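You operate a simulated robot arm through the tools that you are given. There is no shell and no other tool. Be economical: measure what you need, move in short steps, check, and stop when the job is done.

You run a simulated robot arm. Do the job below in one go: nothing can be reset, and whatever is moved stays where it is left.

## Task
Wipe the clamp block's plate clean, then clamp the white lid on it.
Fine: use the wooden pad and put it back; lay the lid square and shut both clamps. What is to be rubbed or washed off counts as gone when no trace of it is left.

It is judged by the outcome, as a careful person would: the job done as asked, and still so three seconds after it is handed in. It fails if anything else is knocked over, pushed out of place, dropped, spilled or broken. A push-on lid holds only when it is set on centred and level and pressed home; a screw cap is set on level and turned clockwise until tight.

## Robot
A 7-joint arm with a two-finger parallel gripper, fixed in place. Base frame: the origin is at the foot of the arm, x ahead of it, y to its left, z up. Readings come in cm, rad, newtons and seconds.
With the tool pointing down near the work surface it reaches from about 42 to 90 cm from the base axis. Its first joint turns from -0.297 to 2.199 rad. Payload 1.57 kg.
Tool frame: the origin (TCP) lies between the finger pads and is the grasp point; the fingertips stand 3 cm ahead of it; z points along the fingers, y is the line along which they close. Largest opening 8 cm; finger width 1.7, thickness 1.2; the body of the gripper, 4 by 8.2 cm, starts 8 cm behind the TCP.
Orientation is told as [roll, pitch, yaw] about the base's x, y, z axes, in that order, counted from this pose: with the fingers straight down and closing along the base's y, the tool's x points along the base's -x, its y along +y and its z along -z.

## Interface
- The arm moves only by the tool send_rows. Its argument "deltas" is a list of rows, each a list of 7 numbers: the finger opening in mm, from 0 to 80, then the shift along the base's x, y, z in mm, then the turn, a rotation vector about the base's x, y, z in rad. In form: [[fingers, tx, ty, tz, wx, wy, wz], ...]. A call has 1 to 20 rows; each row is the pose to reach, as a shift and turn from the pose commanded when the call began. A row lasts 0.2 s, in which the tool goes at most 5 cm and 0.15 rad; a call with a longer step from one row to the next is refused whole, and so is a gripper value outside its range. Where a pose cannot be reached the arm comes as near as it can. A force on the tool above 40 N (or 10 N above the force at the start of the call, whichever is more), or a blocked arm, ends the call early, and 0.2 s more pass. Each finger travels about 4.5 cm/s and halts on what it meets, pressing with about 35 N; the grip force reading is that of the motor and also rises with nothing between the fingers. The clock runs only during rows and for 0.2 s after the last one: add rows that repeat a pose to give the fingers time. It gives the time, the measured TCP pose, the force on the tool (base axes), the opening and the grip force at its end, in the units of the frame above (readings bear some noise), with the torque about the TCP (base axes, N m) and any sound that the robot's microphone picked up.
- Cameras (640 x 400 px; columns grow to the right, rows downward): "scene" is fixed at [4.78, -49.99, 168.63]; the picture's right is [-0.04, -1.00, 0.00], its down [-0.89, 0.03, -0.46] and it looks along [0.46, -0.02, -0.89] (base axes); focal length 281 px, centre (320, 200). "wrist" rides on the gripper at [7.2, -0.7, -12.2] in the tool frame; the picture's right is [0.09, 1.00, 0.00], its down [-0.84, 0.08, -0.54] and it looks along [-0.54, 0.05, 0.84] (tool axes); focal length 238 px, centre (320, 200).
- grab_frame(camera): a new picture of that camera. No time passes.
- slide_trunk(by): slides the trunk up (or, below 0, down) by that many cm; the arm rides with it, the base frame stays. It gives what a move gives, with no picture.
- measure_at(camera, pixels): there is no depth. For up to 12 entries [column, row, z] of the newest picture of that camera ("zoom" is the newest enlarged one), the place [x, y] in the base frame at which the ray of that pixel passes the height z, good to about 0.2 cm. No time passes.
- zoom(camera, box): a new picture of the part [left, top, right, bottom] of that camera's present view, enlarged. No time passes.
- hand_in(): hands the job in; it is judged then, once.

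Go step by step. Measure first, check grasps and placings, and put right what went wrong. The budget is 80 turns and 38 pictures, counting those below and the enlarged ones. Unless the task says otherwise, let go and move clear before handing in, and close with one line.

The tools are called after "Call:" by a JSON object that holds its "method" and its "body". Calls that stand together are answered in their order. send_rows: Moves the arm, as the interface text tells. Its arguments: {"type":"object","properties":{"deltas":{"type":"array","items":{"type":"array","items":{"type":"number"}}}},"required":["deltas"]} The other tools are called the same way: slide_trunk (by) slides the trunk up or down; grab_frame (camera) takes a picture; measure_at (camera, pixels) gives the place at which the rays of pixels pass given heights; zoom (camera, box) takes an enlarged picture of a part of a camera's view; hand_in () hands the job in.

At the start:

```text
time_s: 0.0
eef_pos: [55.55, -2.85, 123.78]
tcp_rot: [0.0, 0.0, 0.0]
wrist_force: [0.0, 0.2, 0.6]
torque: [0.0, 0.03, 0.03]
opening: 8.01
grip_force: 0.0
trunk travel left (down, up): [-70.0, 9.0]
```

scene: 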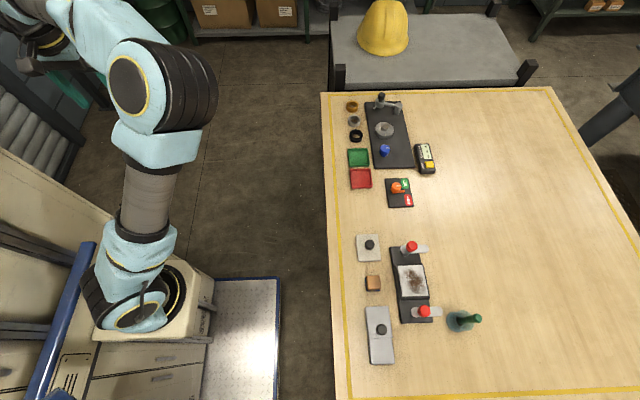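
wrist: 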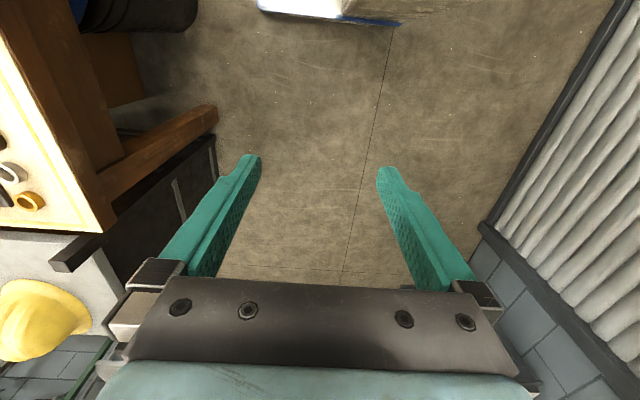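

The scene shows the clamp block near (412,285), the wooden pad near (373,283), and two grey/white lids near (369,247) and (380,335). I'll zoom in on that area for detail.

Call:
{"method": "zoom", "body": {"camera": "scene", "box": [340, 225, 500, 375]}}

Call:
{"method": "measure_at", "body": {"camera": "scene", "pixels": [[320, 93, 80], [338, 400, 80], [373, 283, 80], [412, 285, 80], [369, 247, 80], [380, 335, 80], [320, 93, 0], [373, 283, 0], [373, 283, 50]]}}

```text
2.67 times, centred on (420, 300) of scene
```

zoom: 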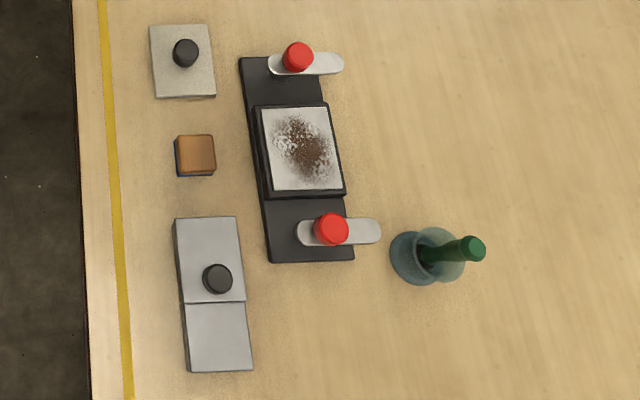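

```text
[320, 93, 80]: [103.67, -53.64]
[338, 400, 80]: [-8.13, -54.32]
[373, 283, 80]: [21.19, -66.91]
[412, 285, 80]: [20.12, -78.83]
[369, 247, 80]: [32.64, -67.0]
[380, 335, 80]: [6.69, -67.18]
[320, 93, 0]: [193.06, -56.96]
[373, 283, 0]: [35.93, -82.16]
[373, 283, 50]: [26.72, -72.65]
```

Table height isn't known yet. I'll swing the tool over the work area at present height and use the wrist camera to triangulate.

Call:
{"method": "send_rows", "body": {"deltas": [[80, -20, -40, 0, 0, 0, 0], [80, -40, -80, 0, 0, 0, 0], [80, -60, -120, 0, 0, 0, 0], [80, -80, -160, 0, 0, 0, 0], [80, -100, -200, 0, 0, 0, 0], [80, -120, -240, 0, 0, 0, 0], [80, -140, -280, 0, 0, 0, 0], [80, -160, -320, 0, 0, 0, 0], [80, -180, -360, 0, 0, 0, 0], [80, -200, -400, 0, 0, 0, 0], [80, -220, -440, 0, 0, 0, 0], [80, -240, -480, 0, 0, 0, 0], [80, -260, -520, 0, 0, 0, 0], [80, -280, -560, 0, 0, 0, 0], [80, -290, -600, 0, 0, 0, 0], [80, -300, -640, 0, 0, 0, 0], [80, -300, -660, 0, 0, 0, 0]]}}

Call:
{"method": "grab_frame", "body": {"camera": "wrist"}}

```text
time_s: 3.6
eef_pos: [33.2, -47.68, 120.26]
tcp_rot: [0.001, 0.002, -0.004]
wrist_force: [0.2, 0.5, -0.1]
torque: [-0.01, -0.02, 0.03]
opening: 7.99
grip_force: 0.1
out of reach, approached as far as the arm can: row 11, 12, 13, 14, 15, 16, 17
trunk travel left (down, up): [-70.0, 9.0]
```

```text
34 pictures are left
```

wrist: 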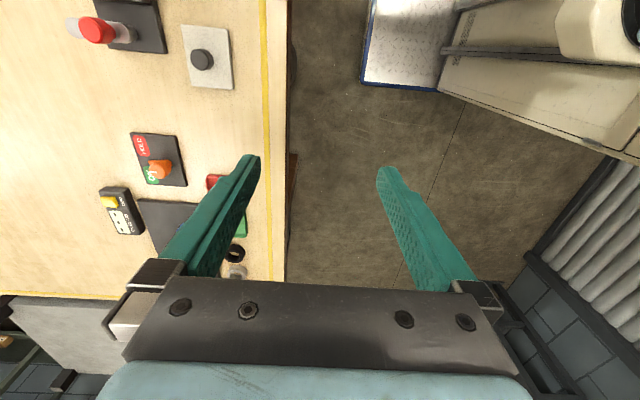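

The arm was stopped by reach at this trunk height. The lid corner seen in both views (wrist (181,25) and zoom (216,97)) gives the table height.

Call:
{"method": "measure_at", "body": {"camera": "wrist", "pixels": [[181, 25, 80], [181, 25, 60], [181, 25, 40], [181, 25, 20], [234, 88, 80], [234, 88, 60], [234, 88, 40], [234, 88, 20]]}}

Call:
{"method": "measure_at", "body": {"camera": "zoom", "pixels": [[216, 97, 80], [216, 97, 60], [216, 97, 40], [216, 97, 20], [149, 25, 80], [149, 25, 60], [149, 25, 40], [149, 25, 20]]}}

```text
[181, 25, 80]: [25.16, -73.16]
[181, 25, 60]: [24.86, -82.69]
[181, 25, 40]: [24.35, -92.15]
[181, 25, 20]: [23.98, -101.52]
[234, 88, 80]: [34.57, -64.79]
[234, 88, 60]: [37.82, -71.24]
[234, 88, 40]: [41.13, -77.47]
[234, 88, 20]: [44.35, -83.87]
```

```text
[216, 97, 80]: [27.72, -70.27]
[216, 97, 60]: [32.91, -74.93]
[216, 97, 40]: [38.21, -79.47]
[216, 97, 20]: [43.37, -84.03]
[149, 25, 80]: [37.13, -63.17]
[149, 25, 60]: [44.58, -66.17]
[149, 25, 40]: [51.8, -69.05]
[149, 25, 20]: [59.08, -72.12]
```

Lines cross at z≈91.5 for the lid top, so the table is around z≈90. The arm seems too high for reach; I'll lower the trunk 12 cm and try again.

Call:
{"method": "slide_trunk", "body": {"by": -12}}

Call:
{"method": "send_rows", "body": {"deltas": [[80, -20, -40, 0, 0, 0, 0], [80, -40, -80, 0, 0, 0, 0], [80, -60, -120, 0, 0, 0, 0], [80, -70, -160, 0, 0, 0, 0]]}}

```text
time_s: 5.1
eef_pos: [33.12, -47.69, 108.21]
tcp_rot: [0.002, -0.001, -0.002]
wrist_force: [0.3, 0.6, 0.2]
torque: [0.0, 0.01, -0.04]
opening: 7.98
grip_force: 0.1
trunk travel left (down, up): [-58.0, 21.0]
```

```text
time_s: 6.1
eef_pos: [32.66, -48.03, 106.69]
tcp_rot: [-0.002, -0.001, -0.003]
wrist_force: [0.3, -0.3, 0.4]
torque: [0.03, 0.0, 0.01]
opening: 8.01
grip_force: 0.0
out of reach, approached as far as the arm can: row 1, 2, 3, 4
trunk travel left (down, up): [-58.0, 21.0]
```

Reach seems limited by tool height above the shoulder (z sank as it strained). I'll raise the trunk and lower the tool relative to it.

Call:
{"method": "slide_trunk", "body": {"by": 18}}

Call:
{"method": "send_rows", "body": {"deltas": [[80, 0, 0, -40, 0, 0, 0], [80, 0, 0, -80, 0, 0, 0], [80, 0, 0, -120, 0, 0, 0], [80, 0, 0, -160, 0, 0, 0], [80, 0, 0, -190, 0, 0, 0], [80, -20, -40, -190, 0, 0, 0], [80, -40, -80, -190, 0, 0, 0], [80, -60, -120, -190, 0, 0, 0]]}}

```text
time_s: 8.1
eef_pos: [32.7, -48.07, 124.65]
tcp_rot: [0.0, -0.001, -0.006]
wrist_force: [0.2, -0.2, 0.3]
torque: [0.0, 0.01, -0.01]
opening: 7.99
grip_force: 0.1
trunk travel left (down, up): [-76.0, 3.0]
```

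```text
time_s: 9.9
eef_pos: [32.15, -49.14, 105.74]
tcp_rot: [-0.001, -0.003, -0.006]
wrist_force: [-0.4, 0.4, 0.1]
torque: [-0.02, 0.03, -0.01]
opening: 8.0
grip_force: 0.1
out of reach, approached as far as the arm can: row 6, 7, 8
trunk travel left (down, up): [-76.0, 3.0]
```

Still stopping at azimuth ≈ -0.99 whatever the height; perhaps a wrist joint limit from keeping yaw at 0. I'll let the yaw turn with the arm.

Call:
{"method": "send_rows", "body": {"deltas": [[80, 0, 0, 0, 0, 0, -0.14], [80, 0, 0, 0, 0, 0, -0.28], [80, 0, 0, 0, 0, 0, -0.42], [80, 0, 0, 0, 0, 0, -0.56], [80, -20, -40, 0, 0, 0, -0.7], [80, -40, -80, 0, 0, 0, -0.8], [80, -60, -120, 0, 0, 0, -0.9], [80, -80, -160, 0, 0, 0, -1.0]]}}

Call:
{"method": "grab_frame", "body": {"camera": "scene"}}

```text
time_s: 11.7
eef_pos: [24.54, -65.44, 105.79]
tcp_rot: [0.0, 0.001, -1.006]
wrist_force: [0.1, -0.1, 0.3]
torque: [-0.01, 0.03, -0.02]
opening: 7.98
grip_force: 0.1
out of reach, approached as far as the arm can: row 7, 8
trunk travel left (down, up): [-76.0, 3.0]
```

```text
33 pictures are left
```

scene: 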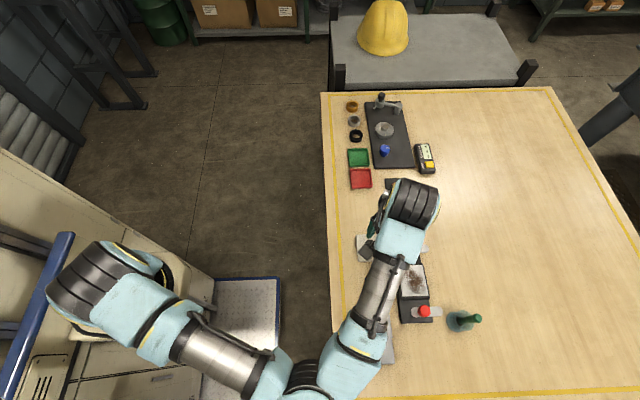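

The turn helped: it's now at (24.5,-65.4). I'll turn on to yaw −π/2, which also aligns the fingers with the table, and try moving towards the pad.

Call:
{"method": "send_rows", "body": {"deltas": [[80, 0, 0, 0, 0, 0, -0.14], [80, 0, 0, 0, 0, 0, -0.28], [80, 0, 0, 0, 0, 0, -0.42], [80, 0, 0, 0, 0, 0, -0.565], [80, -20, -20, 0, 0, 0, -0.565], [80, -50, -40, 0, 0, 0, -0.565], [80, -50, -40, 0, 0, 0, -0.565]]}}

Call:
{"method": "grab_frame", "body": {"camera": "wrist"}}

```text
time_s: 13.3
eef_pos: [20.79, -70.44, 105.75]
tcp_rot: [-0.001, 0.001, -1.572]
wrist_force: [-0.5, 0.5, 0.1]
torque: [-0.01, 0.02, 0.01]
opening: 8.0
grip_force: 0.1
out of reach, approached as far as the arm can: row 5, 6, 7
trunk travel left (down, up): [-76.0, 3.0]
```

```text
32 pictures are left
```

wrist: 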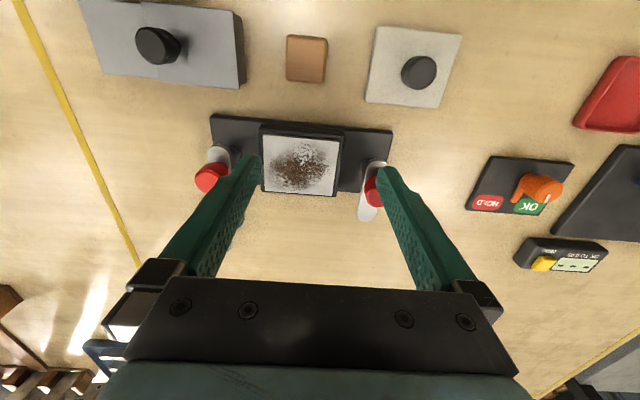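

At (20.8,-70.4) it's blocked again: the scene shows the elbow swung out to the −x side, likely using up joint 1. I'll retreat to the start side with the yaw following the azimuth so the elbow can come back, then check.

Call:
{"method": "send_rows", "body": {"deltas": [[80, 15, 20, 40, 0, 0, 0.05], [80, 40, 60, 80, 0, 0, 0.1], [80, 70, 95, 120, 0, 0, 0.2], [80, 100, 130, 150, 0, 0, 0.3], [80, 130, 165, 180, 0, 0, 0.4], [80, 160, 200, 180, 0, 0, 0.5], [80, 185, 240, 180, 0, 0, 0.6], [80, 210, 280, 180, 0, 0, 0.7], [80, 230, 320, 180, 0, 0, 0.8], [80, 250, 360, 180, 0, 0, 0.9], [80, 270, 400, 180, 0, 0, 1.0], [80, 290, 440, 180, 0, 0, 1.1], [80, 305, 480, 180, 0, 0, 1.2], [80, 320, 520, 180, 0, 0, 1.3], [80, 335, 560, 180, 0, 0, 1.4], [80, 345, 600, 180, 0, 0, 1.5], [80, 347, 640, 180, 0, 0, 1.57], [80, 347, 675, 180, 0, 0, 1.57], [80, 347, 675, 180, 0, 0, 1.57]]}}

Call:
{"method": "grab_frame", "body": {"camera": "scene"}}

```text
refused: row 2 steps farther than a row can; nothing moved
```

```text
31 pictures are left
```

scene: 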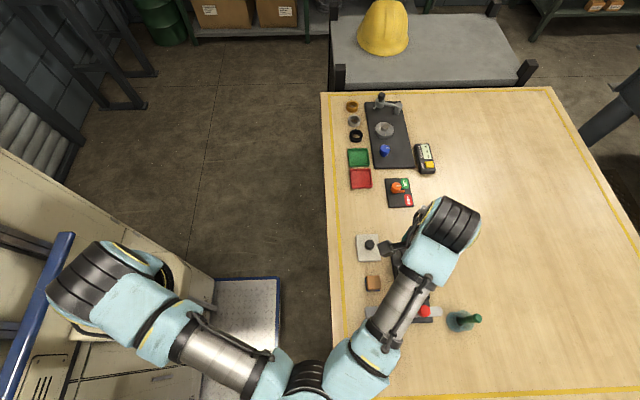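

Refused because of step size; I'll redo the retreat with smaller steps.

Call:
{"method": "send_rows", "body": {"deltas": [[80, 0, 20, 40, 0, 0, 0], [80, 15, 45, 70, 0, 0, 0.1], [80, 35, 75, 100, 0, 0, 0.2], [80, 60, 105, 125, 0, 0, 0.3], [80, 85, 140, 145, 0, 0, 0.4], [80, 110, 175, 160, 0, 0, 0.5], [80, 135, 210, 170, 0, 0, 0.6], [80, 160, 245, 180, 0, 0, 0.7], [80, 185, 285, 180, 0, 0, 0.8], [80, 210, 325, 180, 0, 0, 0.9], [80, 235, 365, 180, 0, 0, 1.0], [80, 260, 405, 180, 0, 0, 1.1], [80, 280, 450, 180, 0, 0, 1.2], [80, 300, 495, 180, 0, 0, 1.3], [80, 315, 540, 180, 0, 0, 1.4], [80, 330, 585, 180, 0, 0, 1.5], [80, 340, 630, 180, 0, 0, 1.57], [80, 347, 675, 180, 0, 0, 1.57], [80, 347, 675, 180, 0, 0, 1.57]]}}

Call:
{"method": "grab_frame", "body": {"camera": "scene"}}

```text
time_s: 17.3
eef_pos: [55.56, -2.89, 123.66]
tcp_rot: [0.001, -0.001, 0.002]
wrist_force: [-0.5, -0.5, 0.7]
torque: [0.02, 0.02, -0.02]
opening: 8.0
grip_force: 0.0
out of reach, approached as far as the arm can: row 1, 2, 3
trunk travel left (down, up): [-76.0, 3.0]
```

```text
30 pictures are left
```

scene: 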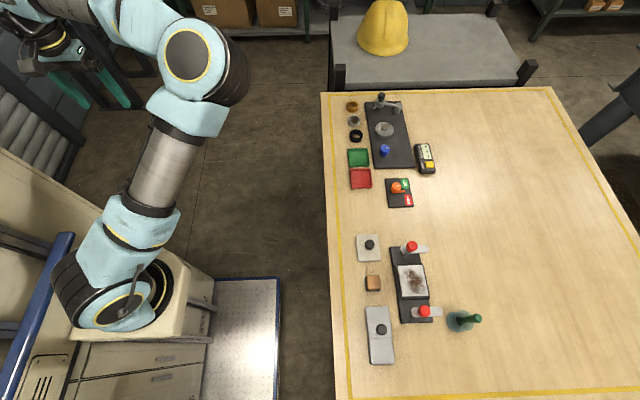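

The arm posture keeps its elbow to the clockwise side even at the start. I'll locate the elbow and shoulder to understand joint 1.

Call:
{"method": "measure_at", "body": {"camera": "scene", "pixels": [[110, 295, 80], [110, 295, 100], [110, 295, 120], [190, 60, 100], [190, 60, 120], [190, 60, 140], [150, 330, 80], [175, 300, 80], [175, 300, 60], [75, 70, 123], [75, 70, 110]]}}

Call:
{"method": "zoom", "body": {"camera": "scene", "box": [0, 0, 320, 400]}}

```text
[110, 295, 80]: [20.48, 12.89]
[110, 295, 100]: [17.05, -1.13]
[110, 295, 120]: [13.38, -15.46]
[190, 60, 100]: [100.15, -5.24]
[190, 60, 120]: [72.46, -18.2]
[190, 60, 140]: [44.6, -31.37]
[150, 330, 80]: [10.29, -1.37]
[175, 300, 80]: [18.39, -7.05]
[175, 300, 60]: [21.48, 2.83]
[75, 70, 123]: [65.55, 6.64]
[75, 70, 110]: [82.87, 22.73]
```

```text
1.00 times, centred on (160, 200) of scene (not enlarged: the box is as wide or as high as the picture)
```

zoom: 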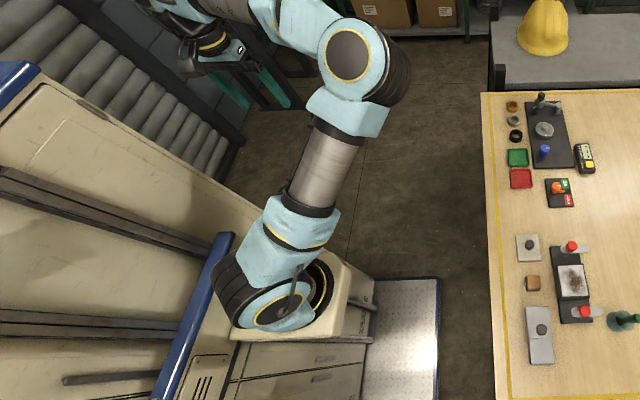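

Elbow offset takes up joint 1. A lower trunk would put the wrist higher above the shoulder and straighten the arm, so I'll try that: trunk down 35 cm, then raise the tool and swing with yaw following.

Call:
{"method": "slide_trunk", "body": {"by": -35}}

Call:
{"method": "send_rows", "body": {"deltas": [[80, 0, 0, 45, 0, 0, 0], [80, 0, 0, 90, 0, 0, 0], [80, 0, 0, 135, 0, 0, 0], [80, 0, 0, 180, 0, 0, 0], [80, 0, 0, 220, 0, 0, 0], [80, -10, -45, 220, 0, 0, -0.1], [80, -20, -90, 220, 0, 0, -0.2], [80, -30, -135, 220, 0, 0, -0.3], [80, -40, -180, 220, 0, 0, -0.4], [80, -55, -225, 220, 0, 0, -0.5], [80, -75, -270, 220, 0, 0, -0.6], [80, -95, -310, 220, 0, 0, -0.7], [80, -120, -350, 220, 0, 0, -0.8], [80, -145, -390, 220, 0, 0, -0.9], [80, -175, -430, 220, 0, 0, -1.0], [80, -205, -470, 220, 0, 0, -1.1], [80, -235, -510, 220, 0, 0, -1.2], [80, -265, -550, 220, 0, 0, -1.3], [80, -290, -590, 220, 0, 0, -1.4], [80, -310, -630, 220, 0, 0, -1.5]]}}

Call:
{"method": "grab_frame", "body": {"camera": "scene"}}

```text
time_s: 20.7
eef_pos: [55.56, -2.98, 88.68]
tcp_rot: [0.001, 0.0, 0.0]
wrist_force: [0.3, -0.7, 0.0]
torque: [0.02, -0.03, 0.01]
opening: 8.01
grip_force: 0.1
trunk travel left (down, up): [-41.0, 38.0]
```

```text
time_s: 24.9
eef_pos: [24.36, -66.01, 110.71]
tcp_rot: [0.0, -0.003, -1.5]
wrist_force: [-0.5, 0.1, 0.3]
torque: [-0.02, -0.04, 0.01]
opening: 8.02
grip_force: 0.1
trunk travel left (down, up): [-41.0, 38.0]
```

```text
28 pictures are left
```

scene: 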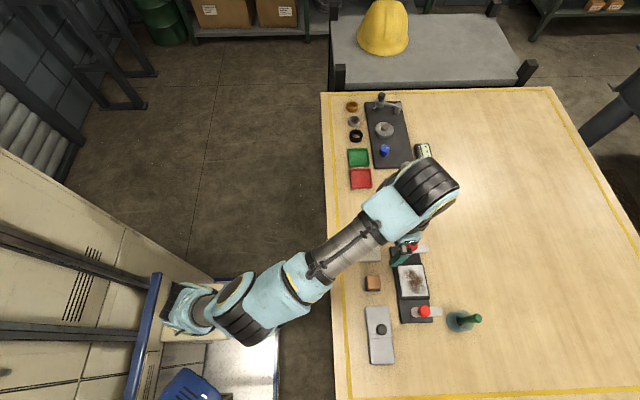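

Reached it without a complaint. Now a further test to above the plate (17,-74), with a wrist picture.

Call:
{"method": "send_rows", "body": {"deltas": [[80, -35, -20, 0, 0, 0, -0.07], [80, -70, -40, 0, 0, 0, -0.07], [80, -85, -40, 0, 0, 0, -0.07]]}}

Call:
{"method": "grab_frame", "body": {"camera": "wrist"}}

```text
time_s: 25.7
eef_pos: [16.23, -69.7, 110.53]
tcp_rot: [0.002, -0.005, -1.569]
wrist_force: [0.3, -0.3, 0.0]
torque: [0.05, 0.01, -0.01]
opening: 7.98
grip_force: 0.1
trunk travel left (down, up): [-41.0, 38.0]
```

```text
27 pictures are left
```

wrist: 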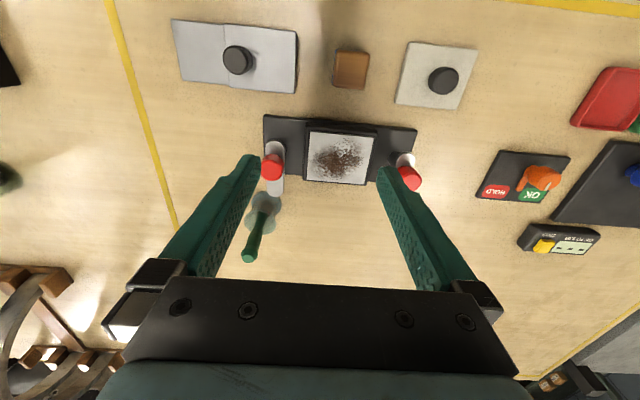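

Good view. Let me triangulate pad, lids, plate and clamps from this wrist picture against the scene.

Call:
{"method": "zoom", "body": {"camera": "wrist", "box": [160, 0, 490, 206]}}

Call:
{"method": "measure_at", "body": {"camera": "wrist", "pixels": [[350, 68, 90], [350, 68, 94], [338, 156, 90], [338, 156, 94], [237, 60, 92], [443, 80, 92], [273, 165, 94], [408, 177, 94], [298, 30, 91], [292, 93, 91]]}}

Call:
{"method": "measure_at", "body": {"camera": "scene", "pixels": [[373, 283, 90], [373, 283, 94], [412, 280, 90], [412, 280, 94], [380, 329, 92], [369, 244, 92], [411, 246, 94], [424, 311, 94]]}}

```text
1.94 times, centred on (325, 103) of wrist
```

zoom: 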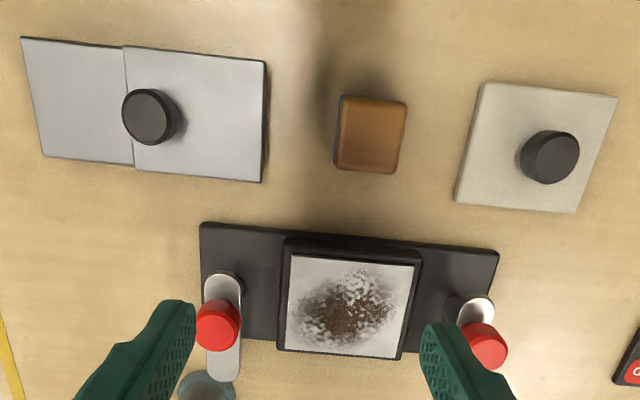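

```text
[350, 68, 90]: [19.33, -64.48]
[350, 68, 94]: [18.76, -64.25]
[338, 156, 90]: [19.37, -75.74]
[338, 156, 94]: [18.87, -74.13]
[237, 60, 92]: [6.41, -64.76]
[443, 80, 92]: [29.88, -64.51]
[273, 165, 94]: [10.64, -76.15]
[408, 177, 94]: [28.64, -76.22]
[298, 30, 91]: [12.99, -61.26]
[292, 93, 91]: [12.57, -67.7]
```

```text
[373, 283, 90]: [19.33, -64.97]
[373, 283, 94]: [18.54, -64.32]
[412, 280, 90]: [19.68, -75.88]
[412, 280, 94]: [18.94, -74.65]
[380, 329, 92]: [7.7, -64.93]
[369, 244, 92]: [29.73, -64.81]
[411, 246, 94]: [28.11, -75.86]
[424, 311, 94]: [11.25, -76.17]
```

Table is at about z≈90 and the positions from both cameras agree: pad (19,-64.5), plate (19,-75), white lid (29.5,-64.7; the right square one), grey long lid (7,-65). I'll move above the pad for a closer look.

Call:
{"method": "send_rows", "body": {"deltas": [[80, 28, 35, -20, 0, 0, 0], [80, 28, 52, -60, 0, 0, 0], [80, 28, 52, -85, 0, 0, 0]]}}

Call:
{"method": "grab_frame", "body": {"camera": "wrist"}}

```text
time_s: 26.5
eef_pos: [18.96, -64.76, 102.08]
tcp_rot: [0.0, -0.001, -1.569]
wrist_force: [-0.2, 0.5, -0.2]
torque: [-0.01, 0.0, 0.0]
opening: 8.01
grip_force: 0.1
trunk travel left (down, up): [-41.0, 38.0]
```

```text
25 pictures are left
```

wrist: 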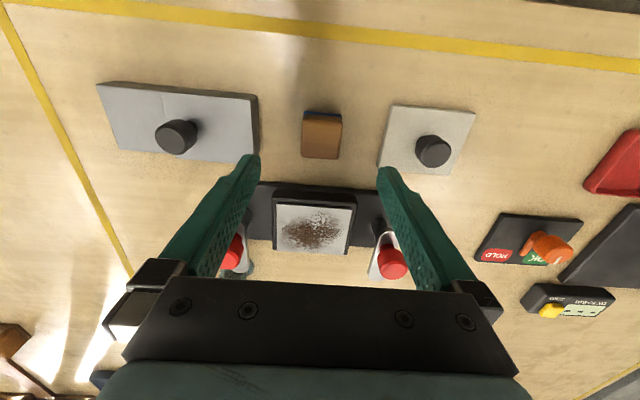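

Call:
{"method": "measure_at", "body": {"camera": "wrist", "pixels": [[304, 116, 92], [342, 116, 92], [338, 159, 92], [302, 155, 92], [389, 106, 91], [475, 112, 91], [453, 174, 91], [379, 165, 91], [275, 204, 91.5], [355, 206, 91.5], [346, 254, 91.5], [274, 249, 91.5]]}}

Call:
{"method": "zoom", "body": {"camera": "wrist", "box": [200, 90, 480, 265]}}

```text
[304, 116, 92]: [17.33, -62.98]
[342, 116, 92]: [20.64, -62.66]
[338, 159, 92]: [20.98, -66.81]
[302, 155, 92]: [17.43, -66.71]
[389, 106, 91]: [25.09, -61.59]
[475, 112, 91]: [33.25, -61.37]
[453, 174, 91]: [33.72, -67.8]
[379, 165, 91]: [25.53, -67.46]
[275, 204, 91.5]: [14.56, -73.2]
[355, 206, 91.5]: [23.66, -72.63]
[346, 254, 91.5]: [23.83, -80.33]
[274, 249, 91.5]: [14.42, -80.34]
```

```text
2.29 times, centred on (340, 178) of wrist
```

zoom: 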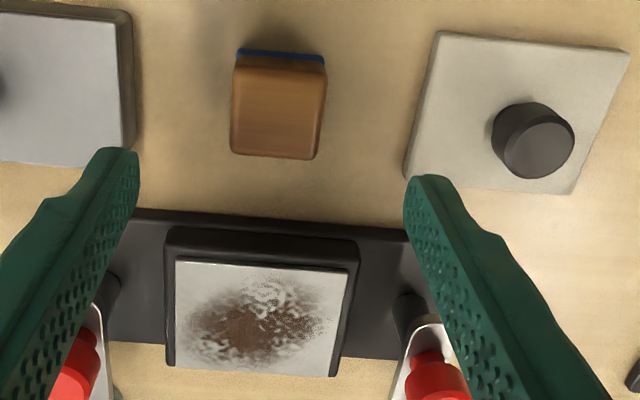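

Pad centre is about (19.1,-64.8), roughly 3.5 cm wide, felt-bottomed. I'll narrow the fingers a bit and lower so the tips sit around z≈91.5, then check before closing.

Call:
{"method": "send_rows", "body": {"deltas": [[60, 1, -1, -20, 0, 0, 0], [60, 1, -1, -50, 0, 0, 0], [60, 1, -1, -75, 0, 0, 0], [60, 1, -1, -75, 0, 0, 0]]}}

Call:
{"method": "zoom", "body": {"camera": "wrist", "box": [200, 80, 440, 230]}}

```text
time_s: 27.5
eef_pos: [18.78, -64.79, 94.7]
tcp_rot: [-0.001, 0.0, -1.572]
wrist_force: [0.4, -0.2, 0.6]
torque: [-0.01, 0.01, 0.04]
opening: 5.99
grip_force: 0.1
trunk travel left (down, up): [-41.0, 38.0]
```

```text
2.67 times, centred on (320, 155) of wrist
```

zoom: 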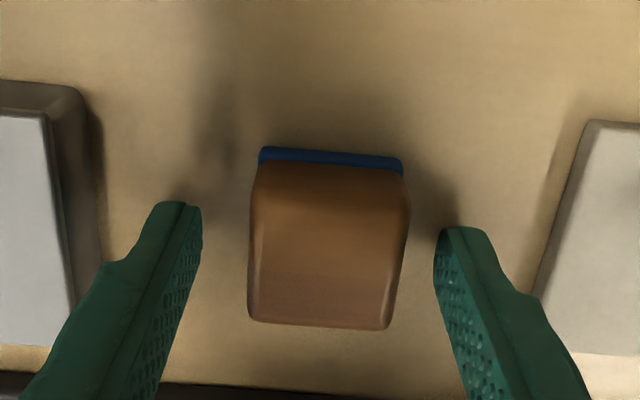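

Pad is square between the fingers and not touched. Closing, then lifting a little.

Call:
{"method": "send_rows", "body": {"deltas": [[20, 2, 0, 0, 0, 0, 0], [20, 2, 0, 0, 0, 0, 0], [20, 2, 0, 0, 0, 0, 0], [20, 2, 0, 0, 0, 0, 0], [20, 2, 0, 0, 0, 0, 0]]}}

Call:
{"method": "send_rows", "body": {"deltas": [[20, 0, 0, 20, 0, 0, 0], [20, 0, 0, 50, 0, 0, 0], [20, 0, 0, 90, 0, 0, 0]]}}

Call:
{"method": "grab_frame", "body": {"camera": "wrist"}}

```text
time_s: 28.7
eef_pos: [19.1, -64.91, 94.62]
tcp_rot: [0.0, -0.001, -1.571]
wrist_force: [-0.6, 0.4, 0.7]
torque: [-0.03, 0.0, 0.0]
opening: 3.49
grip_force: 35.5
trunk travel left (down, up): [-41.0, 38.0]
```

```text
time_s: 29.5
eef_pos: [19.0, -64.86, 103.56]
tcp_rot: [0.001, -0.002, -1.571]
wrist_force: [0.1, -0.5, -0.2]
torque: [0.0, 0.02, -0.01]
opening: 3.48
grip_force: 35.5
trunk travel left (down, up): [-41.0, 38.0]
```

```text
22 pictures are left
```

wrist: 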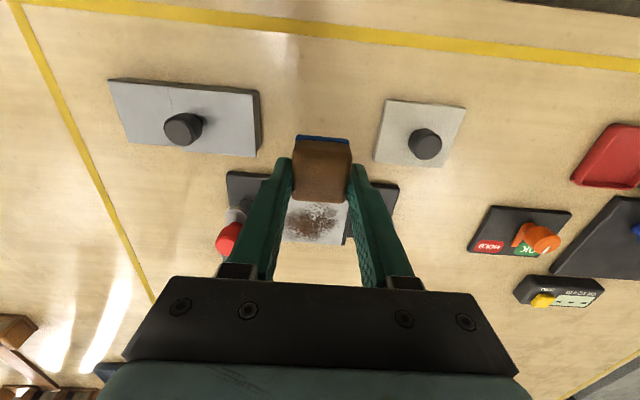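

Pad is held (opening 3.48). Now pin down the plate's extent and height from the scene.

Call:
{"method": "measure_at", "body": {"camera": "scene", "pixels": [[398.3, 264.4, 92], [421.9, 263.6, 92], [428.6, 296.3, 92], [401.3, 297, 92], [398.3, 264.4, 93], [421.9, 263.6, 93], [428.6, 296.3, 93], [401.3, 297, 93]]}}

Call:
{"method": "measure_at", "body": {"camera": "wrist", "pixels": [[346, 244, 92], [346, 244, 93], [283, 240, 92], [283, 240, 93]]}}

```text
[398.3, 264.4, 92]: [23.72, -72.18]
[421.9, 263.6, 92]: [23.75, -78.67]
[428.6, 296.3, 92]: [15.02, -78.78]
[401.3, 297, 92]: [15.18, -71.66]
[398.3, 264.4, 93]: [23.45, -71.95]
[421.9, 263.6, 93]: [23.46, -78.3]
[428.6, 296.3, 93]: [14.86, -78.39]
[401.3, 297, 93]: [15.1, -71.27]
```

```text
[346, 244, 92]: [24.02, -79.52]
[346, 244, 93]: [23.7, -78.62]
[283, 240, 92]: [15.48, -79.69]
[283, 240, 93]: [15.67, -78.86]
```

Plate spans x≈15–23.5, y≈-71.8…-78.5 with top near z≈93; I expect contact at TCP z≈97.6. Moving over the centre and down cautiously.

Call:
{"method": "send_rows", "body": {"deltas": [[20, 0, -40, 0, 0, 0, 0], [20, 0, -80, 0, 0, 0, 0], [20, 2, -102, 0, 0, 0, 0], [20, 2, -102, -25, 0, 0, 0], [20, 2, -102, -45, 0, 0, 0], [20, 2, -102, -45, 0, 0, 0]]}}

Call:
{"method": "send_rows", "body": {"deltas": [[20, 0, 0, -5, 0, 0, 0], [20, 0, 0, -8, 0, 0, 0], [20, 0, 0, -11, 0, 0, 0], [20, 0, 0, -13, 0, 0, 0], [20, 0, 0, -15, 0, 0, 0], [20, 0, 0, -15, 0, 0, 0]]}}

```text
time_s: 30.9
eef_pos: [19.43, -75.11, 99.22]
tcp_rot: [-0.001, -0.001, -1.571]
wrist_force: [-0.2, 0.6, -0.3]
torque: [0.0, -0.03, -0.02]
opening: 3.48
grip_force: 34.5
trunk travel left (down, up): [-41.0, 38.0]
```

```text
time_s: 32.3
eef_pos: [19.27, -74.98, 97.99]
tcp_rot: [-0.001, -0.007, -1.571]
wrist_force: [1.1, -6.0, 33.3]
torque: [0.12, -0.03, -0.02]
opening: 3.48
grip_force: 34.5
trunk travel left (down, up): [-41.0, 38.0]
```

Contact at TCP z≈98.0 with 33 N. I'll ease off about 1.5 mm and sweep a raster over the plate.

Call:
{"method": "send_rows", "body": {"deltas": [[20, 0, 0, 1.5, 0, 0, 0], [20, 14, 0, 1.5, 0, 0, 0], [20, 25, 0, 1.5, 0, 0, 0], [20, 10, 0, 1.5, 0, 0, 0], [20, -10, 0, 1.5, 0, 0, 0], [20, -25, 0, 1.5, 0, 0, 0], [20, -25, 14, 1.5, 0, 0, 0], [20, -10, 14, 1.5, 0, 0, 0], [20, 10, 14, 1.5, 0, 0, 0], [20, 25, 14, 1.5, 0, 0, 0], [20, 25, 0, 1.5, 0, 0, 0], [20, 25, -14, 1.5, 0, 0, 0], [20, 10, -14, 1.5, 0, 0, 0], [20, -10, -14, 1.5, 0, 0, 0], [20, -25, -14, 1.5, 0, 0, 0], [20, -10, -5, 1.5, 0, 0, 0], [20, 0, 0, 1.5, 0, 0, 0]]}}

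```text
time_s: 35.9
eef_pos: [19.11, -75.11, 97.75]
tcp_rot: [-0.001, -0.001, -1.572]
wrist_force: [-4.4, -2.4, 11.8]
torque: [-0.07, 0.13, -0.04]
opening: 3.49
grip_force: 34.6
trunk travel left (down, up): [-41.0, 38.0]
```

The sweep ran through with about 12 N. I'll lift and pull back to see the plate.

Call:
{"method": "send_rows", "body": {"deltas": [[20, 0, 0, 30, 0, 0, 0], [20, 0, 30, 55, 0, 0, 0], [20, 0, 70, 60, 0, 0, 0], [20, 0, 100, 60, 0, 0, 0]]}}

Call:
{"method": "zoom", "body": {"camera": "wrist", "box": [220, 130, 420, 255]}}

Call:
{"method": "zoom", "body": {"camera": "scene", "box": [370, 235, 450, 325]}}

```text
time_s: 36.9
eef_pos: [20.58, -66.1, 104.53]
tcp_rot: [-0.001, 0.0, -1.57]
wrist_force: [-0.4, -0.5, 0.0]
torque: [0.01, -0.04, 0.01]
opening: 3.48
grip_force: 35.0
out of reach, approached as far as the arm can: row 4
trunk travel left (down, up): [-41.0, 38.0]
```

```text
3.20 times, centred on (320, 192) of wrist
```

zoom: 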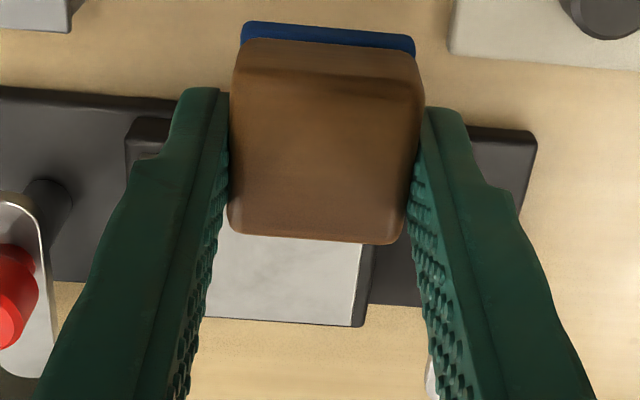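

```text
4.44 times, centred on (410, 280) of scene
```

zoom: 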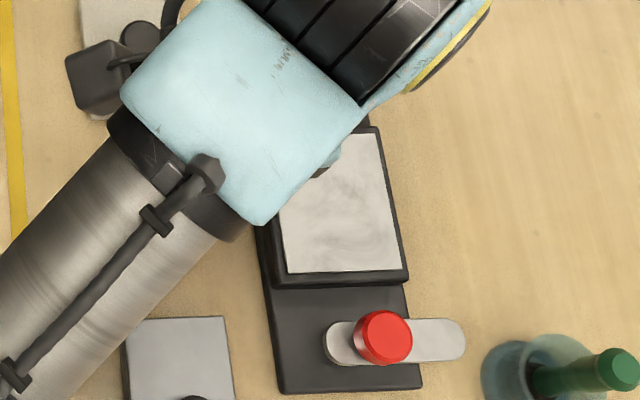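

Mostly clean, but a faint grey smear may remain (scene zoom (340,220)). I'll do a second, denser pass with slightly more pressure.

Call:
{"method": "send_rows", "body": {"deltas": [[20, -5, -40, 0, 0, 0, 0], [20, -13, -80, -10, 0, 0, 0], [20, -13, -90, -45, 0, 0, 0], [20, -13, -90, -55, 0, 0, 0], [20, -13, -90, -55, 0, 0, 0]]}}

Call:
{"method": "send_rows", "body": {"deltas": [[20, 0, 0, -6, 0, 0, 0], [20, 0, 0, -11, 0, 0, 0], [20, 0, 0, -12, 0, 0, 0], [20, 0, 0, -12, 0, 0, 0]]}}

```text
time_s: 38.1
eef_pos: [19.37, -75.07, 99.05]
tcp_rot: [0.001, -0.002, -1.57]
wrist_force: [-0.1, -0.2, -1.0]
torque: [0.0, 0.04, -0.05]
opening: 3.51
grip_force: 35.4
trunk travel left (down, up): [-41.0, 38.0]
```

```text
time_s: 39.1
eef_pos: [19.26, -75.29, 97.8]
tcp_rot: [0.001, -0.002, -1.57]
wrist_force: [0.8, 0.5, 3.1]
torque: [-0.06, -0.03, 0.01]
opening: 3.5
grip_force: 35.1
trunk travel left (down, up): [-41.0, 38.0]
```

Only 3 N; I'll press 1.5 mm more and sweep densely.

Call:
{"method": "send_rows", "body": {"deltas": [[20, 0, 0, -1.5, 0, 0, 0], [20, 12, 0, -1.5, 0, 0, 0], [20, 26, 0, -1.5, 0, 0, 0], [20, 26, 8, -1.5, 0, 0, 0], [20, 12, 8, -1.5, 0, 0, 0], [20, -2, 8, -1.5, 0, 0, 0], [20, -15, 8, -1.5, 0, 0, 0], [20, -27, 8, -1.5, 0, 0, 0], [20, -27, 16, -1.5, 0, 0, 0], [20, -14, 16, -1.5, 0, 0, 0], [20, 0, 16, -1.5, 0, 0, 0], [20, 14, 16, -1.5, 0, 0, 0], [20, 26, 16, -1.5, 0, 0, 0], [20, 26, 0, -1.5, 0, 0, 0], [20, 26, -12, -1.5, 0, 0, 0], [20, 12, -12, -1.5, 0, 0, 0], [20, 0, -12, -1.5, 0, 0, 0], [20, -14, -12, -1.5, 0, 0, 0], [20, -27, -12, -1.5, 0, 0, 0], [20, -27, 0, -1.5, 0, 0, 0]]}}

Call:
{"method": "send_rows", "body": {"deltas": [[20, 14, 0, 0, 0, 0, 0], [20, 27, 0, 0, 0, 0, 0], [20, 40, 0, 0, 0, 0, 0], [20, 53, 0, 0, 0, 0, 0], [20, 53, 14, 0, 0, 0, 0], [20, 40, -12, 0, 0, 0, 0], [20, 27, 14, 0, 0, 0, 0], [20, 14, -12, 0, 0, 0, 0], [20, 0, 14, 0, 0, 0, 0], [20, 0, -12, 0, 0, 0, 0], [20, 14, 5, 0, 0, 0, 0], [20, 27, 0, 0, 0, 0, 0]]}}

```text
time_s: 43.3
eef_pos: [16.41, -75.08, 97.82]
tcp_rot: [-0.002, -0.003, -1.572]
wrist_force: [-1.6, -9.3, 26.9]
torque: [-0.35, -0.04, 0.0]
opening: 3.48
grip_force: 35.0
trunk travel left (down, up): [-41.0, 38.0]
```

```text
time_s: 45.9
eef_pos: [19.41, -75.12, 97.63]
tcp_rot: [0.001, -0.003, -1.572]
wrist_force: [-3.9, 0.6, 13.8]
torque: [0.0, 0.14, 0.01]
opening: 3.52
grip_force: 35.6
trunk travel left (down, up): [-41.0, 38.0]
```

Swept twice with 14–27 N. Now put the pad back at its original spot (TCP 19.05,-64.88,94.65), stopping first above it.

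Call:
{"method": "send_rows", "body": {"deltas": [[20, 0, 0, 30, 0, 0, 0], [20, -2, 35, 35, 0, 0, 0], [20, -3, 70, 35, 0, 0, 0], [20, -3.5, 102, 35, 0, 0, 0], [20, -3.5, 102, 0, 0, 0, 0], [20, -3.5, 102, 0, 0, 0, 0]]}}

```text
time_s: 47.3
eef_pos: [21.72, -66.99, 98.12]
tcp_rot: [-0.002, -0.002, -1.569]
wrist_force: [0.7, 1.2, 0.3]
torque: [0.01, -0.02, -0.04]
opening: 3.5
grip_force: 35.2
out of reach, approached as far as the arm can: row 3, 4, 5, 6
trunk travel left (down, up): [-41.0, 38.0]
```

Blocked at (21.7,-67.0) by some joint limit. Earlier I got there from higher up, so I'll rise to z≈110 first and retry from above.

Call:
{"method": "send_rows", "body": {"deltas": [[20, 0, -10, 40, 0, 0, 0], [20, -15, -20, 80, 0, 0, 0], [20, -40, -25, 120, 0, 0, 0], [20, -40, 0, 120, 0, 0, 0], [20, -27, 21, 120, 0, 0, 0], [20, -27, 21, 120, 0, 0, 0]]}}

```text
time_s: 48.7
eef_pos: [19.02, -64.96, 110.35]
tcp_rot: [0.0, -0.002, -1.57]
wrist_force: [1.2, 0.2, -0.2]
torque: [0.02, -0.02, -0.02]
opening: 3.5
grip_force: 35.4
trunk travel left (down, up): [-41.0, 38.0]
```

Reached (19.0,-65.0) at z=110. Now straight down in steps.

Call:
{"method": "send_rows", "body": {"deltas": [[20, 0, 0, -40, 0, 0, 0], [20, 0, 1, -80, 0, 0, 0], [20, 0, 1, -110, 0, 0, 0], [20, 0, 1, -130, 0, 0, 0], [20, 0, 1, -145, 0, 0, 0], [20, 0, 1, -145, 0, 0, 0]]}}

```text
time_s: 50.1
eef_pos: [18.93, -64.79, 95.76]
tcp_rot: [0.0, -0.003, -1.569]
wrist_force: [0.3, 0.3, -0.2]
torque: [0.0, 0.02, -0.01]
opening: 3.49
grip_force: 35.0
trunk travel left (down, up): [-41.0, 38.0]
```

In place above the spot; lowering the last 11 mm, then releasing.

Call:
{"method": "send_rows", "body": {"deltas": [[20, 1, -1, -6, 0, 0, 0], [20, 1, -1, -9, 0, 0, 0], [20, 1, -1, -11, 0, 0, 0], [20, 1, -1, -11, 0, 0, 0]]}}

Call:
{"method": "send_rows", "body": {"deltas": [[60, 0, 0, 0, 0, 0, 0], [60, 0, 0, 0, 0, 0, 0], [60, 0, 0, 0, 0, 0, 0], [60, 0, 0, 0, 0, 0, 0], [60, 0, 0, 40, 0, 0, 0], [60, 0, 0, 80, 0, 0, 0], [60, 0, 0, 120, 0, 0, 0], [60, 0, 0, 150, 0, 0, 0]]}}

Call:
{"method": "grab_frame", "body": {"camera": "wrist"}}

Call:
{"method": "zoom", "body": {"camera": "wrist", "box": [240, 60, 480, 230]}}

```text
time_s: 51.1
eef_pos: [18.94, -65.01, 94.81]
tcp_rot: [-0.001, -0.003, -1.571]
wrist_force: [0.6, -0.8, -0.1]
torque: [0.01, 0.04, -0.02]
opening: 3.52
grip_force: 35.0
trunk travel left (down, up): [-41.0, 38.0]
```

```text
time_s: 52.9
eef_pos: [18.86, -65.18, 109.69]
tcp_rot: [-0.001, -0.002, -1.571]
wrist_force: [0.7, 0.2, -0.5]
torque: [0.02, 0.01, -0.03]
opening: 5.98
grip_force: 0.0
trunk travel left (down, up): [-41.0, 38.0]
```

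```text
19 pictures are left
```

wrist: 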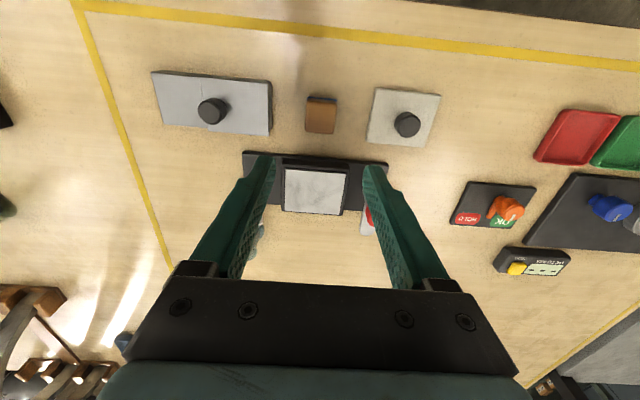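

```text
2.35 times, centred on (360, 145) of wrist
```

zoom: 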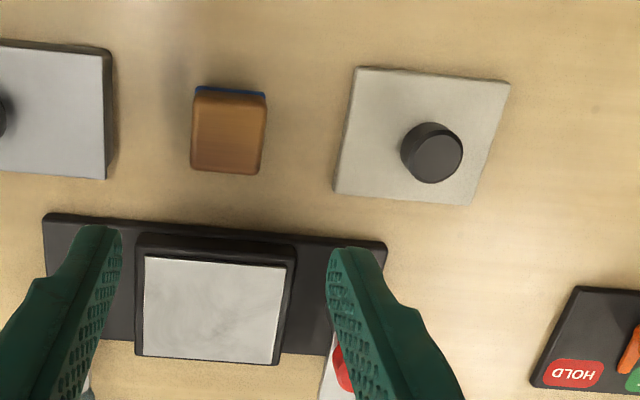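

The pad is back where it was. The plate looks clean apart from a faint mottle I'll check closer. Next, measure the white lid and its knob.

Call:
{"method": "measure_at", "body": {"camera": "wrist", "pixels": [[374, 88, 91], [441, 95, 91], [425, 148, 91], [366, 139, 91], [407, 123, 93], [407, 123, 94], [286, 169, 93.3], [347, 173, 93.3], [341, 215, 93.3], [282, 211, 93.3]]}}

Call:
{"method": "zoom", "body": {"camera": "wrist", "box": [270, 155, 360, 225]}}

```text
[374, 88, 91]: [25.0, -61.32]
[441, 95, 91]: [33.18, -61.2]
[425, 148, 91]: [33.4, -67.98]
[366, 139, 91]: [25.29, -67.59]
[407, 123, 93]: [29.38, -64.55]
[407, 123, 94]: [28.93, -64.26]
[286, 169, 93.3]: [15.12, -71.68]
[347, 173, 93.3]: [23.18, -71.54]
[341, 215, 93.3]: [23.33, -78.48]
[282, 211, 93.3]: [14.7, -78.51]
```

```text
5.71 times, centred on (315, 190) of wrist
```

zoom: 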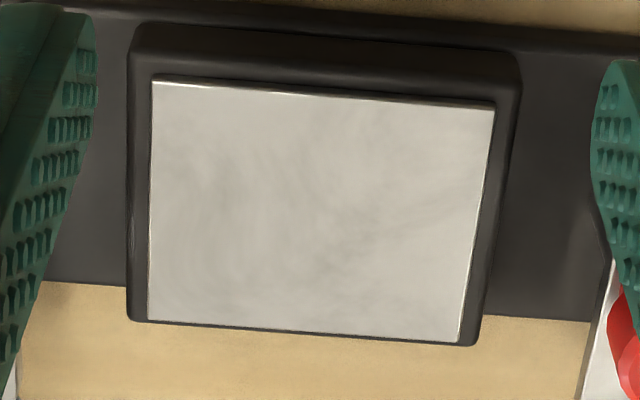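

The remaining plate mottle is broad and unchanged by the second pass, so it's the metal's own texture; no brown is left. Lid centre ≈(29.2,-64.5), plate centre ≈(19.05,-75.05), both square. Moving over the lid's knob.

Call:
{"method": "send_rows", "body": {"deltas": [[50, 40, 2, 0, 0, 0, 0], [50, 80, 4, 0, 0, 0, 0], [50, 103, 7, 0, 0, 0, 0], [50, 103, 7, -40, 0, 0, 0], [50, 103, 7, -80, 0, 0, 0], [50, 103, 7, -110, 0, 0, 0], [50, 103, 7, -110, 0, 0, 0]]}}

Call:
{"method": "grab_frame", "body": {"camera": "wrist"}}

```text
time_s: 54.5
eef_pos: [29.22, -64.38, 98.78]
tcp_rot: [-0.002, -0.001, -1.57]
wrist_force: [0.1, -0.1, 0.4]
torque: [-0.02, 0.01, 0.01]
opening: 5.01
grip_force: 0.0
trunk travel left (down, up): [-41.0, 38.0]
```

```text
16 pictures are left
```

wrist: 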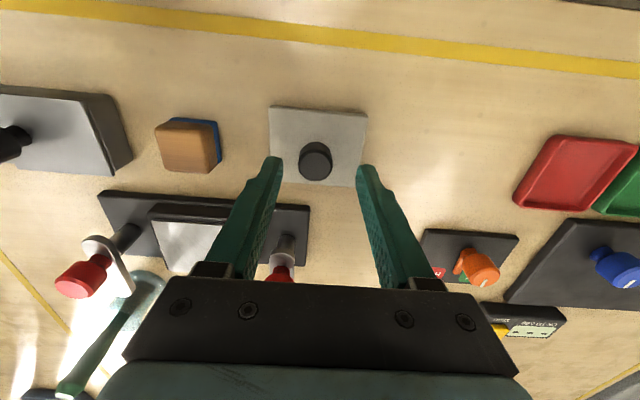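

Call:
{"method": "measure_at", "body": {"camera": "wrist", "pixels": [[316, 154, 93.5], [315, 170, 91.5], [300, 160, 92.5], [333, 162, 92.5], [270, 107, 91], [366, 115, 91], [354, 186, 91], [272, 180, 91]]}}

```text
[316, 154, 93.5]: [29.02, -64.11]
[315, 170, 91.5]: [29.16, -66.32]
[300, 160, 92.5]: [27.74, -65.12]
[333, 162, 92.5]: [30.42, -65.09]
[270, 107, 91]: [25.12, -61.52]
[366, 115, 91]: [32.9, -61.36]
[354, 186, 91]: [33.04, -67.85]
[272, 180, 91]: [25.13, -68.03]
```

Knob centre ≈(29.1,-64.6). Descend to TCP z≈94.5 and close.

Call:
{"method": "send_rows", "body": {"deltas": [[50, -1, -2, -20, 0, 0, 0], [50, -1, -2, -35, 0, 0, 0], [50, -1, -2, -43, 0, 0, 0], [50, -1, -2, -43, 0, 0, 0]]}}

Call:
{"method": "send_rows", "body": {"deltas": [[5, 0, 0, 0, 0, 0, 0], [5, 0, 0, 0, 0, 0, 0], [5, 0, 0, 0, 0, 0, 0], [5, 0, 0, 0, 0, 0, 0], [5, 0, 0, 0, 0, 0, 0]]}}

```text
time_s: 55.4
eef_pos: [29.28, -64.42, 94.96]
tcp_rot: [0.002, -0.012, -1.57]
wrist_force: [-1.9, 3.9, 18.3]
torque: [0.3, 0.28, -0.04]
opening: 5.06
grip_force: 0.3
trunk travel left (down, up): [-41.0, 38.0]
stopped in row 4: the force on the tool passed its limit at 43 N (the readings are from after the stop); the commanded pose is now the measured one
```

```text
time_s: 56.6
eef_pos: [29.28, -64.55, 94.92]
tcp_rot: [0.003, -0.018, -1.572]
wrist_force: [-1.8, 0.9, 16.1]
torque: [0.31, 0.13, -0.02]
opening: 2.54
grip_force: 11.4
trunk travel left (down, up): [-41.0, 38.0]
stopped in row 5: the force on the tool passed its limit at 41 N (the readings are from after the stop); the commanded pose is now the measured one
```

Fingertips touch the lid top (z≈91.9). Opening 2.54 is about the knob's width. I'll rise 2 mm to unload and finish closing.

Call:
{"method": "send_rows", "body": {"deltas": [[26, 0, 0, 2, 0, 0, 0], [15, 0, 0, 4, 0, 0, 0], [5, 0, 0, 4, 0, 0, 0], [5, 0, 0, 4, 0, 0, 0], [5, 0, 0, 4, 0, 0, 0]]}}

Call:
{"method": "send_rows", "body": {"deltas": [[5, 0, 0, 15, 0, 0, 0], [5, 0, 0, 45, 0, 0, 0], [5, 0, 0, 85, 0, 0, 0], [5, 0, 0, 85, 0, 0, 0]]}}

Call:
{"method": "grab_frame", "body": {"camera": "wrist"}}

```text
time_s: 57.8
eef_pos: [29.25, -64.37, 95.2]
tcp_rot: [0.004, -0.011, -1.57]
wrist_force: [0.6, -0.7, -0.7]
torque: [0.03, 0.01, 0.01]
opening: 2.46
grip_force: 34.7
trunk travel left (down, up): [-41.0, 38.0]
```

```text
time_s: 58.8
eef_pos: [29.36, -64.5, 103.65]
tcp_rot: [0.006, -0.013, -1.571]
wrist_force: [0.4, 0.1, -1.5]
torque: [-0.01, 0.0, 0.01]
opening: 2.48
grip_force: 35.4
trunk travel left (down, up): [-41.0, 38.0]
```

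```text
15 pictures are left
```

wrist: 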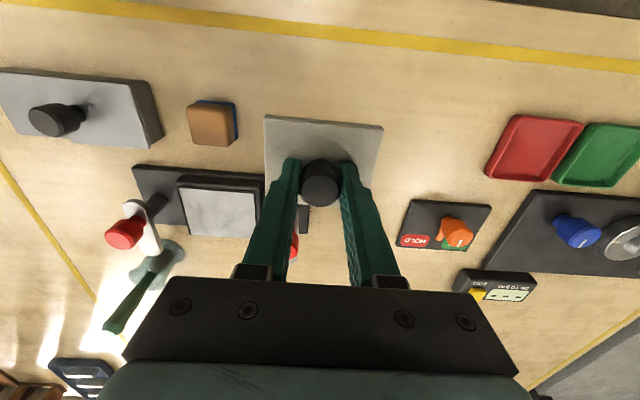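

Lid is held at the knob and lifted level. I'll measure its corners relative to the tool (lid top now at z≈100.3) to centre it on the plate.

Call:
{"method": "zoom", "body": {"camera": "wrist", "box": [120, 90, 400, 265]}}

Call:
{"method": "measure_at", "body": {"camera": "wrist", "pixels": [[265, 115, 100.4], [383, 126, 100.4], [366, 189, 100.4], [264, 180, 100.4], [178, 187, 93.3], [254, 193, 93.3], [252, 238, 93.3], [186, 234, 93.3]]}}

```text
2.29 times, centred on (260, 178) of wrist
```

zoom: 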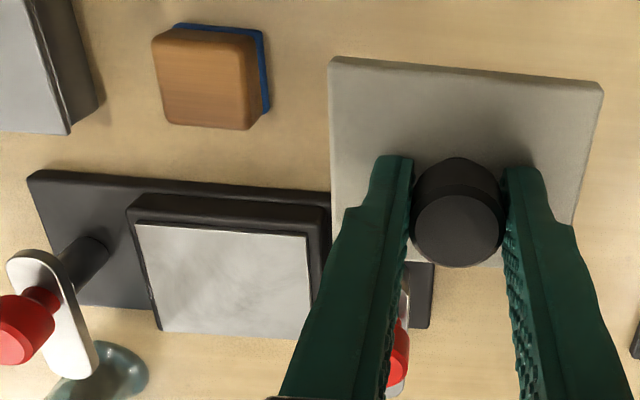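

```text
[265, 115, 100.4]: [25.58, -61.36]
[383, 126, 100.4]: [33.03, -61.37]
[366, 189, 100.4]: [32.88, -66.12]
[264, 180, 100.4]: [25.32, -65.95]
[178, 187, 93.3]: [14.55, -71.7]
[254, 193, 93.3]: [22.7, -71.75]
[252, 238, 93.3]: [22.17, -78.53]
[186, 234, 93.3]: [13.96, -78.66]
```

Lid is about centred on the tool (offset ≤0.1 cm). I'll carry it at z≈106 to above the plate centre (19.15,-75.0).

Call:
{"method": "send_rows", "body": {"deltas": [[5, 0, 0, 25, 0, 0, 0], [5, -30, -20, 25, 0, 0, 0], [5, -60, -50, 25, 0, 0, 0], [5, -90, -80, 25, 0, 0, 0], [5, -102, -105, 25, 0, 0, 0], [5, -102, -105, 0, 0, 0, 0], [5, -102, -105, -25, 0, 0, 0], [5, -102, -105, -25, 0, 0, 0]]}}

Call:
{"method": "zoom", "body": {"camera": "wrist", "box": [200, 90, 440, 240]}}

Call:
{"method": "zoom", "body": {"camera": "scene", "box": [370, 235, 450, 325]}}

```text
time_s: 60.6
eef_pos: [19.06, -75.13, 101.35]
tcp_rot: [0.003, -0.013, -1.57]
wrist_force: [-0.2, -1.0, -0.6]
torque: [0.0, 0.02, 0.0]
opening: 2.49
grip_force: 35.1
out of reach, approached as far as the arm can: row 5
trunk travel left (down, up): [-41.0, 38.0]
```

```text
2.67 times, centred on (320, 165) of wrist
```

zoom: 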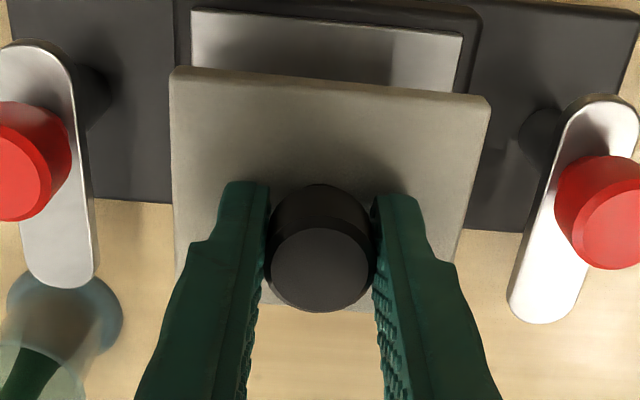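

```text
4.44 times, centred on (410, 280) of scene
```

zoom: 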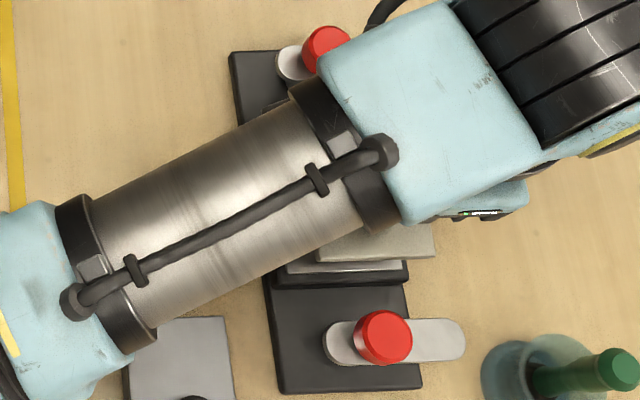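

Call:
{"method": "measure_at", "body": {"camera": "wrist", "pixels": [[272, 94, 93.35], [373.6, 102.6, 93.35], [264.5, 116.5, 98.1], [504.1, 127, 98.1], [264.5, 116.5, 97.2], [503.5, 127, 97.2]]}}

Call:
{"method": "measure_at", "body": {"camera": "scene", "pixels": [[401.5, 296.2, 93.35], [428.6, 295.2, 93.35], [408.7, 293.1, 98.1], [434.8, 292, 98.1]]}}

```text
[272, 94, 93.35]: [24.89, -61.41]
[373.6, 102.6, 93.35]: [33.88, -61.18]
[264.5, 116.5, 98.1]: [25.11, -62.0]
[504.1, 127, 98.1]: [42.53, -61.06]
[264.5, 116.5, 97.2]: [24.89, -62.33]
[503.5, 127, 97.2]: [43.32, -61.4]
```

```text
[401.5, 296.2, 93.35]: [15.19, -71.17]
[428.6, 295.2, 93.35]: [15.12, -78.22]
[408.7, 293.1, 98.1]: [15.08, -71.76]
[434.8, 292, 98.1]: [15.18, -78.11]
```

Call:
{"method": "measure_at", "body": {"camera": "wrist", "pixels": [[272, 93.8, 95.65], [373.6, 102.4, 95.65], [264, 115.5, 100.4], [384, 126.4, 100.4]]}}

```text
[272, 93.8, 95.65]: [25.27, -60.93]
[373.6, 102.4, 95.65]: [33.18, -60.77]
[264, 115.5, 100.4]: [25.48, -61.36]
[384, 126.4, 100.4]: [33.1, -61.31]
```

Lid x is centred on the plate (18.99 vs 18.93); it sits ≈0.15 cm too far −y. I'll shift +1.7 mm in y and lower slowly to contact (expected at TCP ≈98.3).

Call:
{"method": "send_rows", "body": {"deltas": [[5, 0, 1.7, -10, 0, 0, 0], [5, 0, 1.7, -20, 0, 0, 0], [5, 0, 1.7, -26, 0, 0, 0], [5, 0, 1.7, -29, 0, 0, 0], [5, 0, 1.7, -31, 0, 0, 0], [5, 0, 1.7, -31, 0, 0, 0]]}}

```text
time_s: 62.0
eef_pos: [19.13, -74.95, 98.45]
tcp_rot: [0.006, -0.019, -1.574]
wrist_force: [0.1, -9.1, 25.9]
torque: [0.3, 0.07, -0.01]
opening: 2.53
grip_force: 35.6
trunk travel left (down, up): [-41.0, 38.0]
```

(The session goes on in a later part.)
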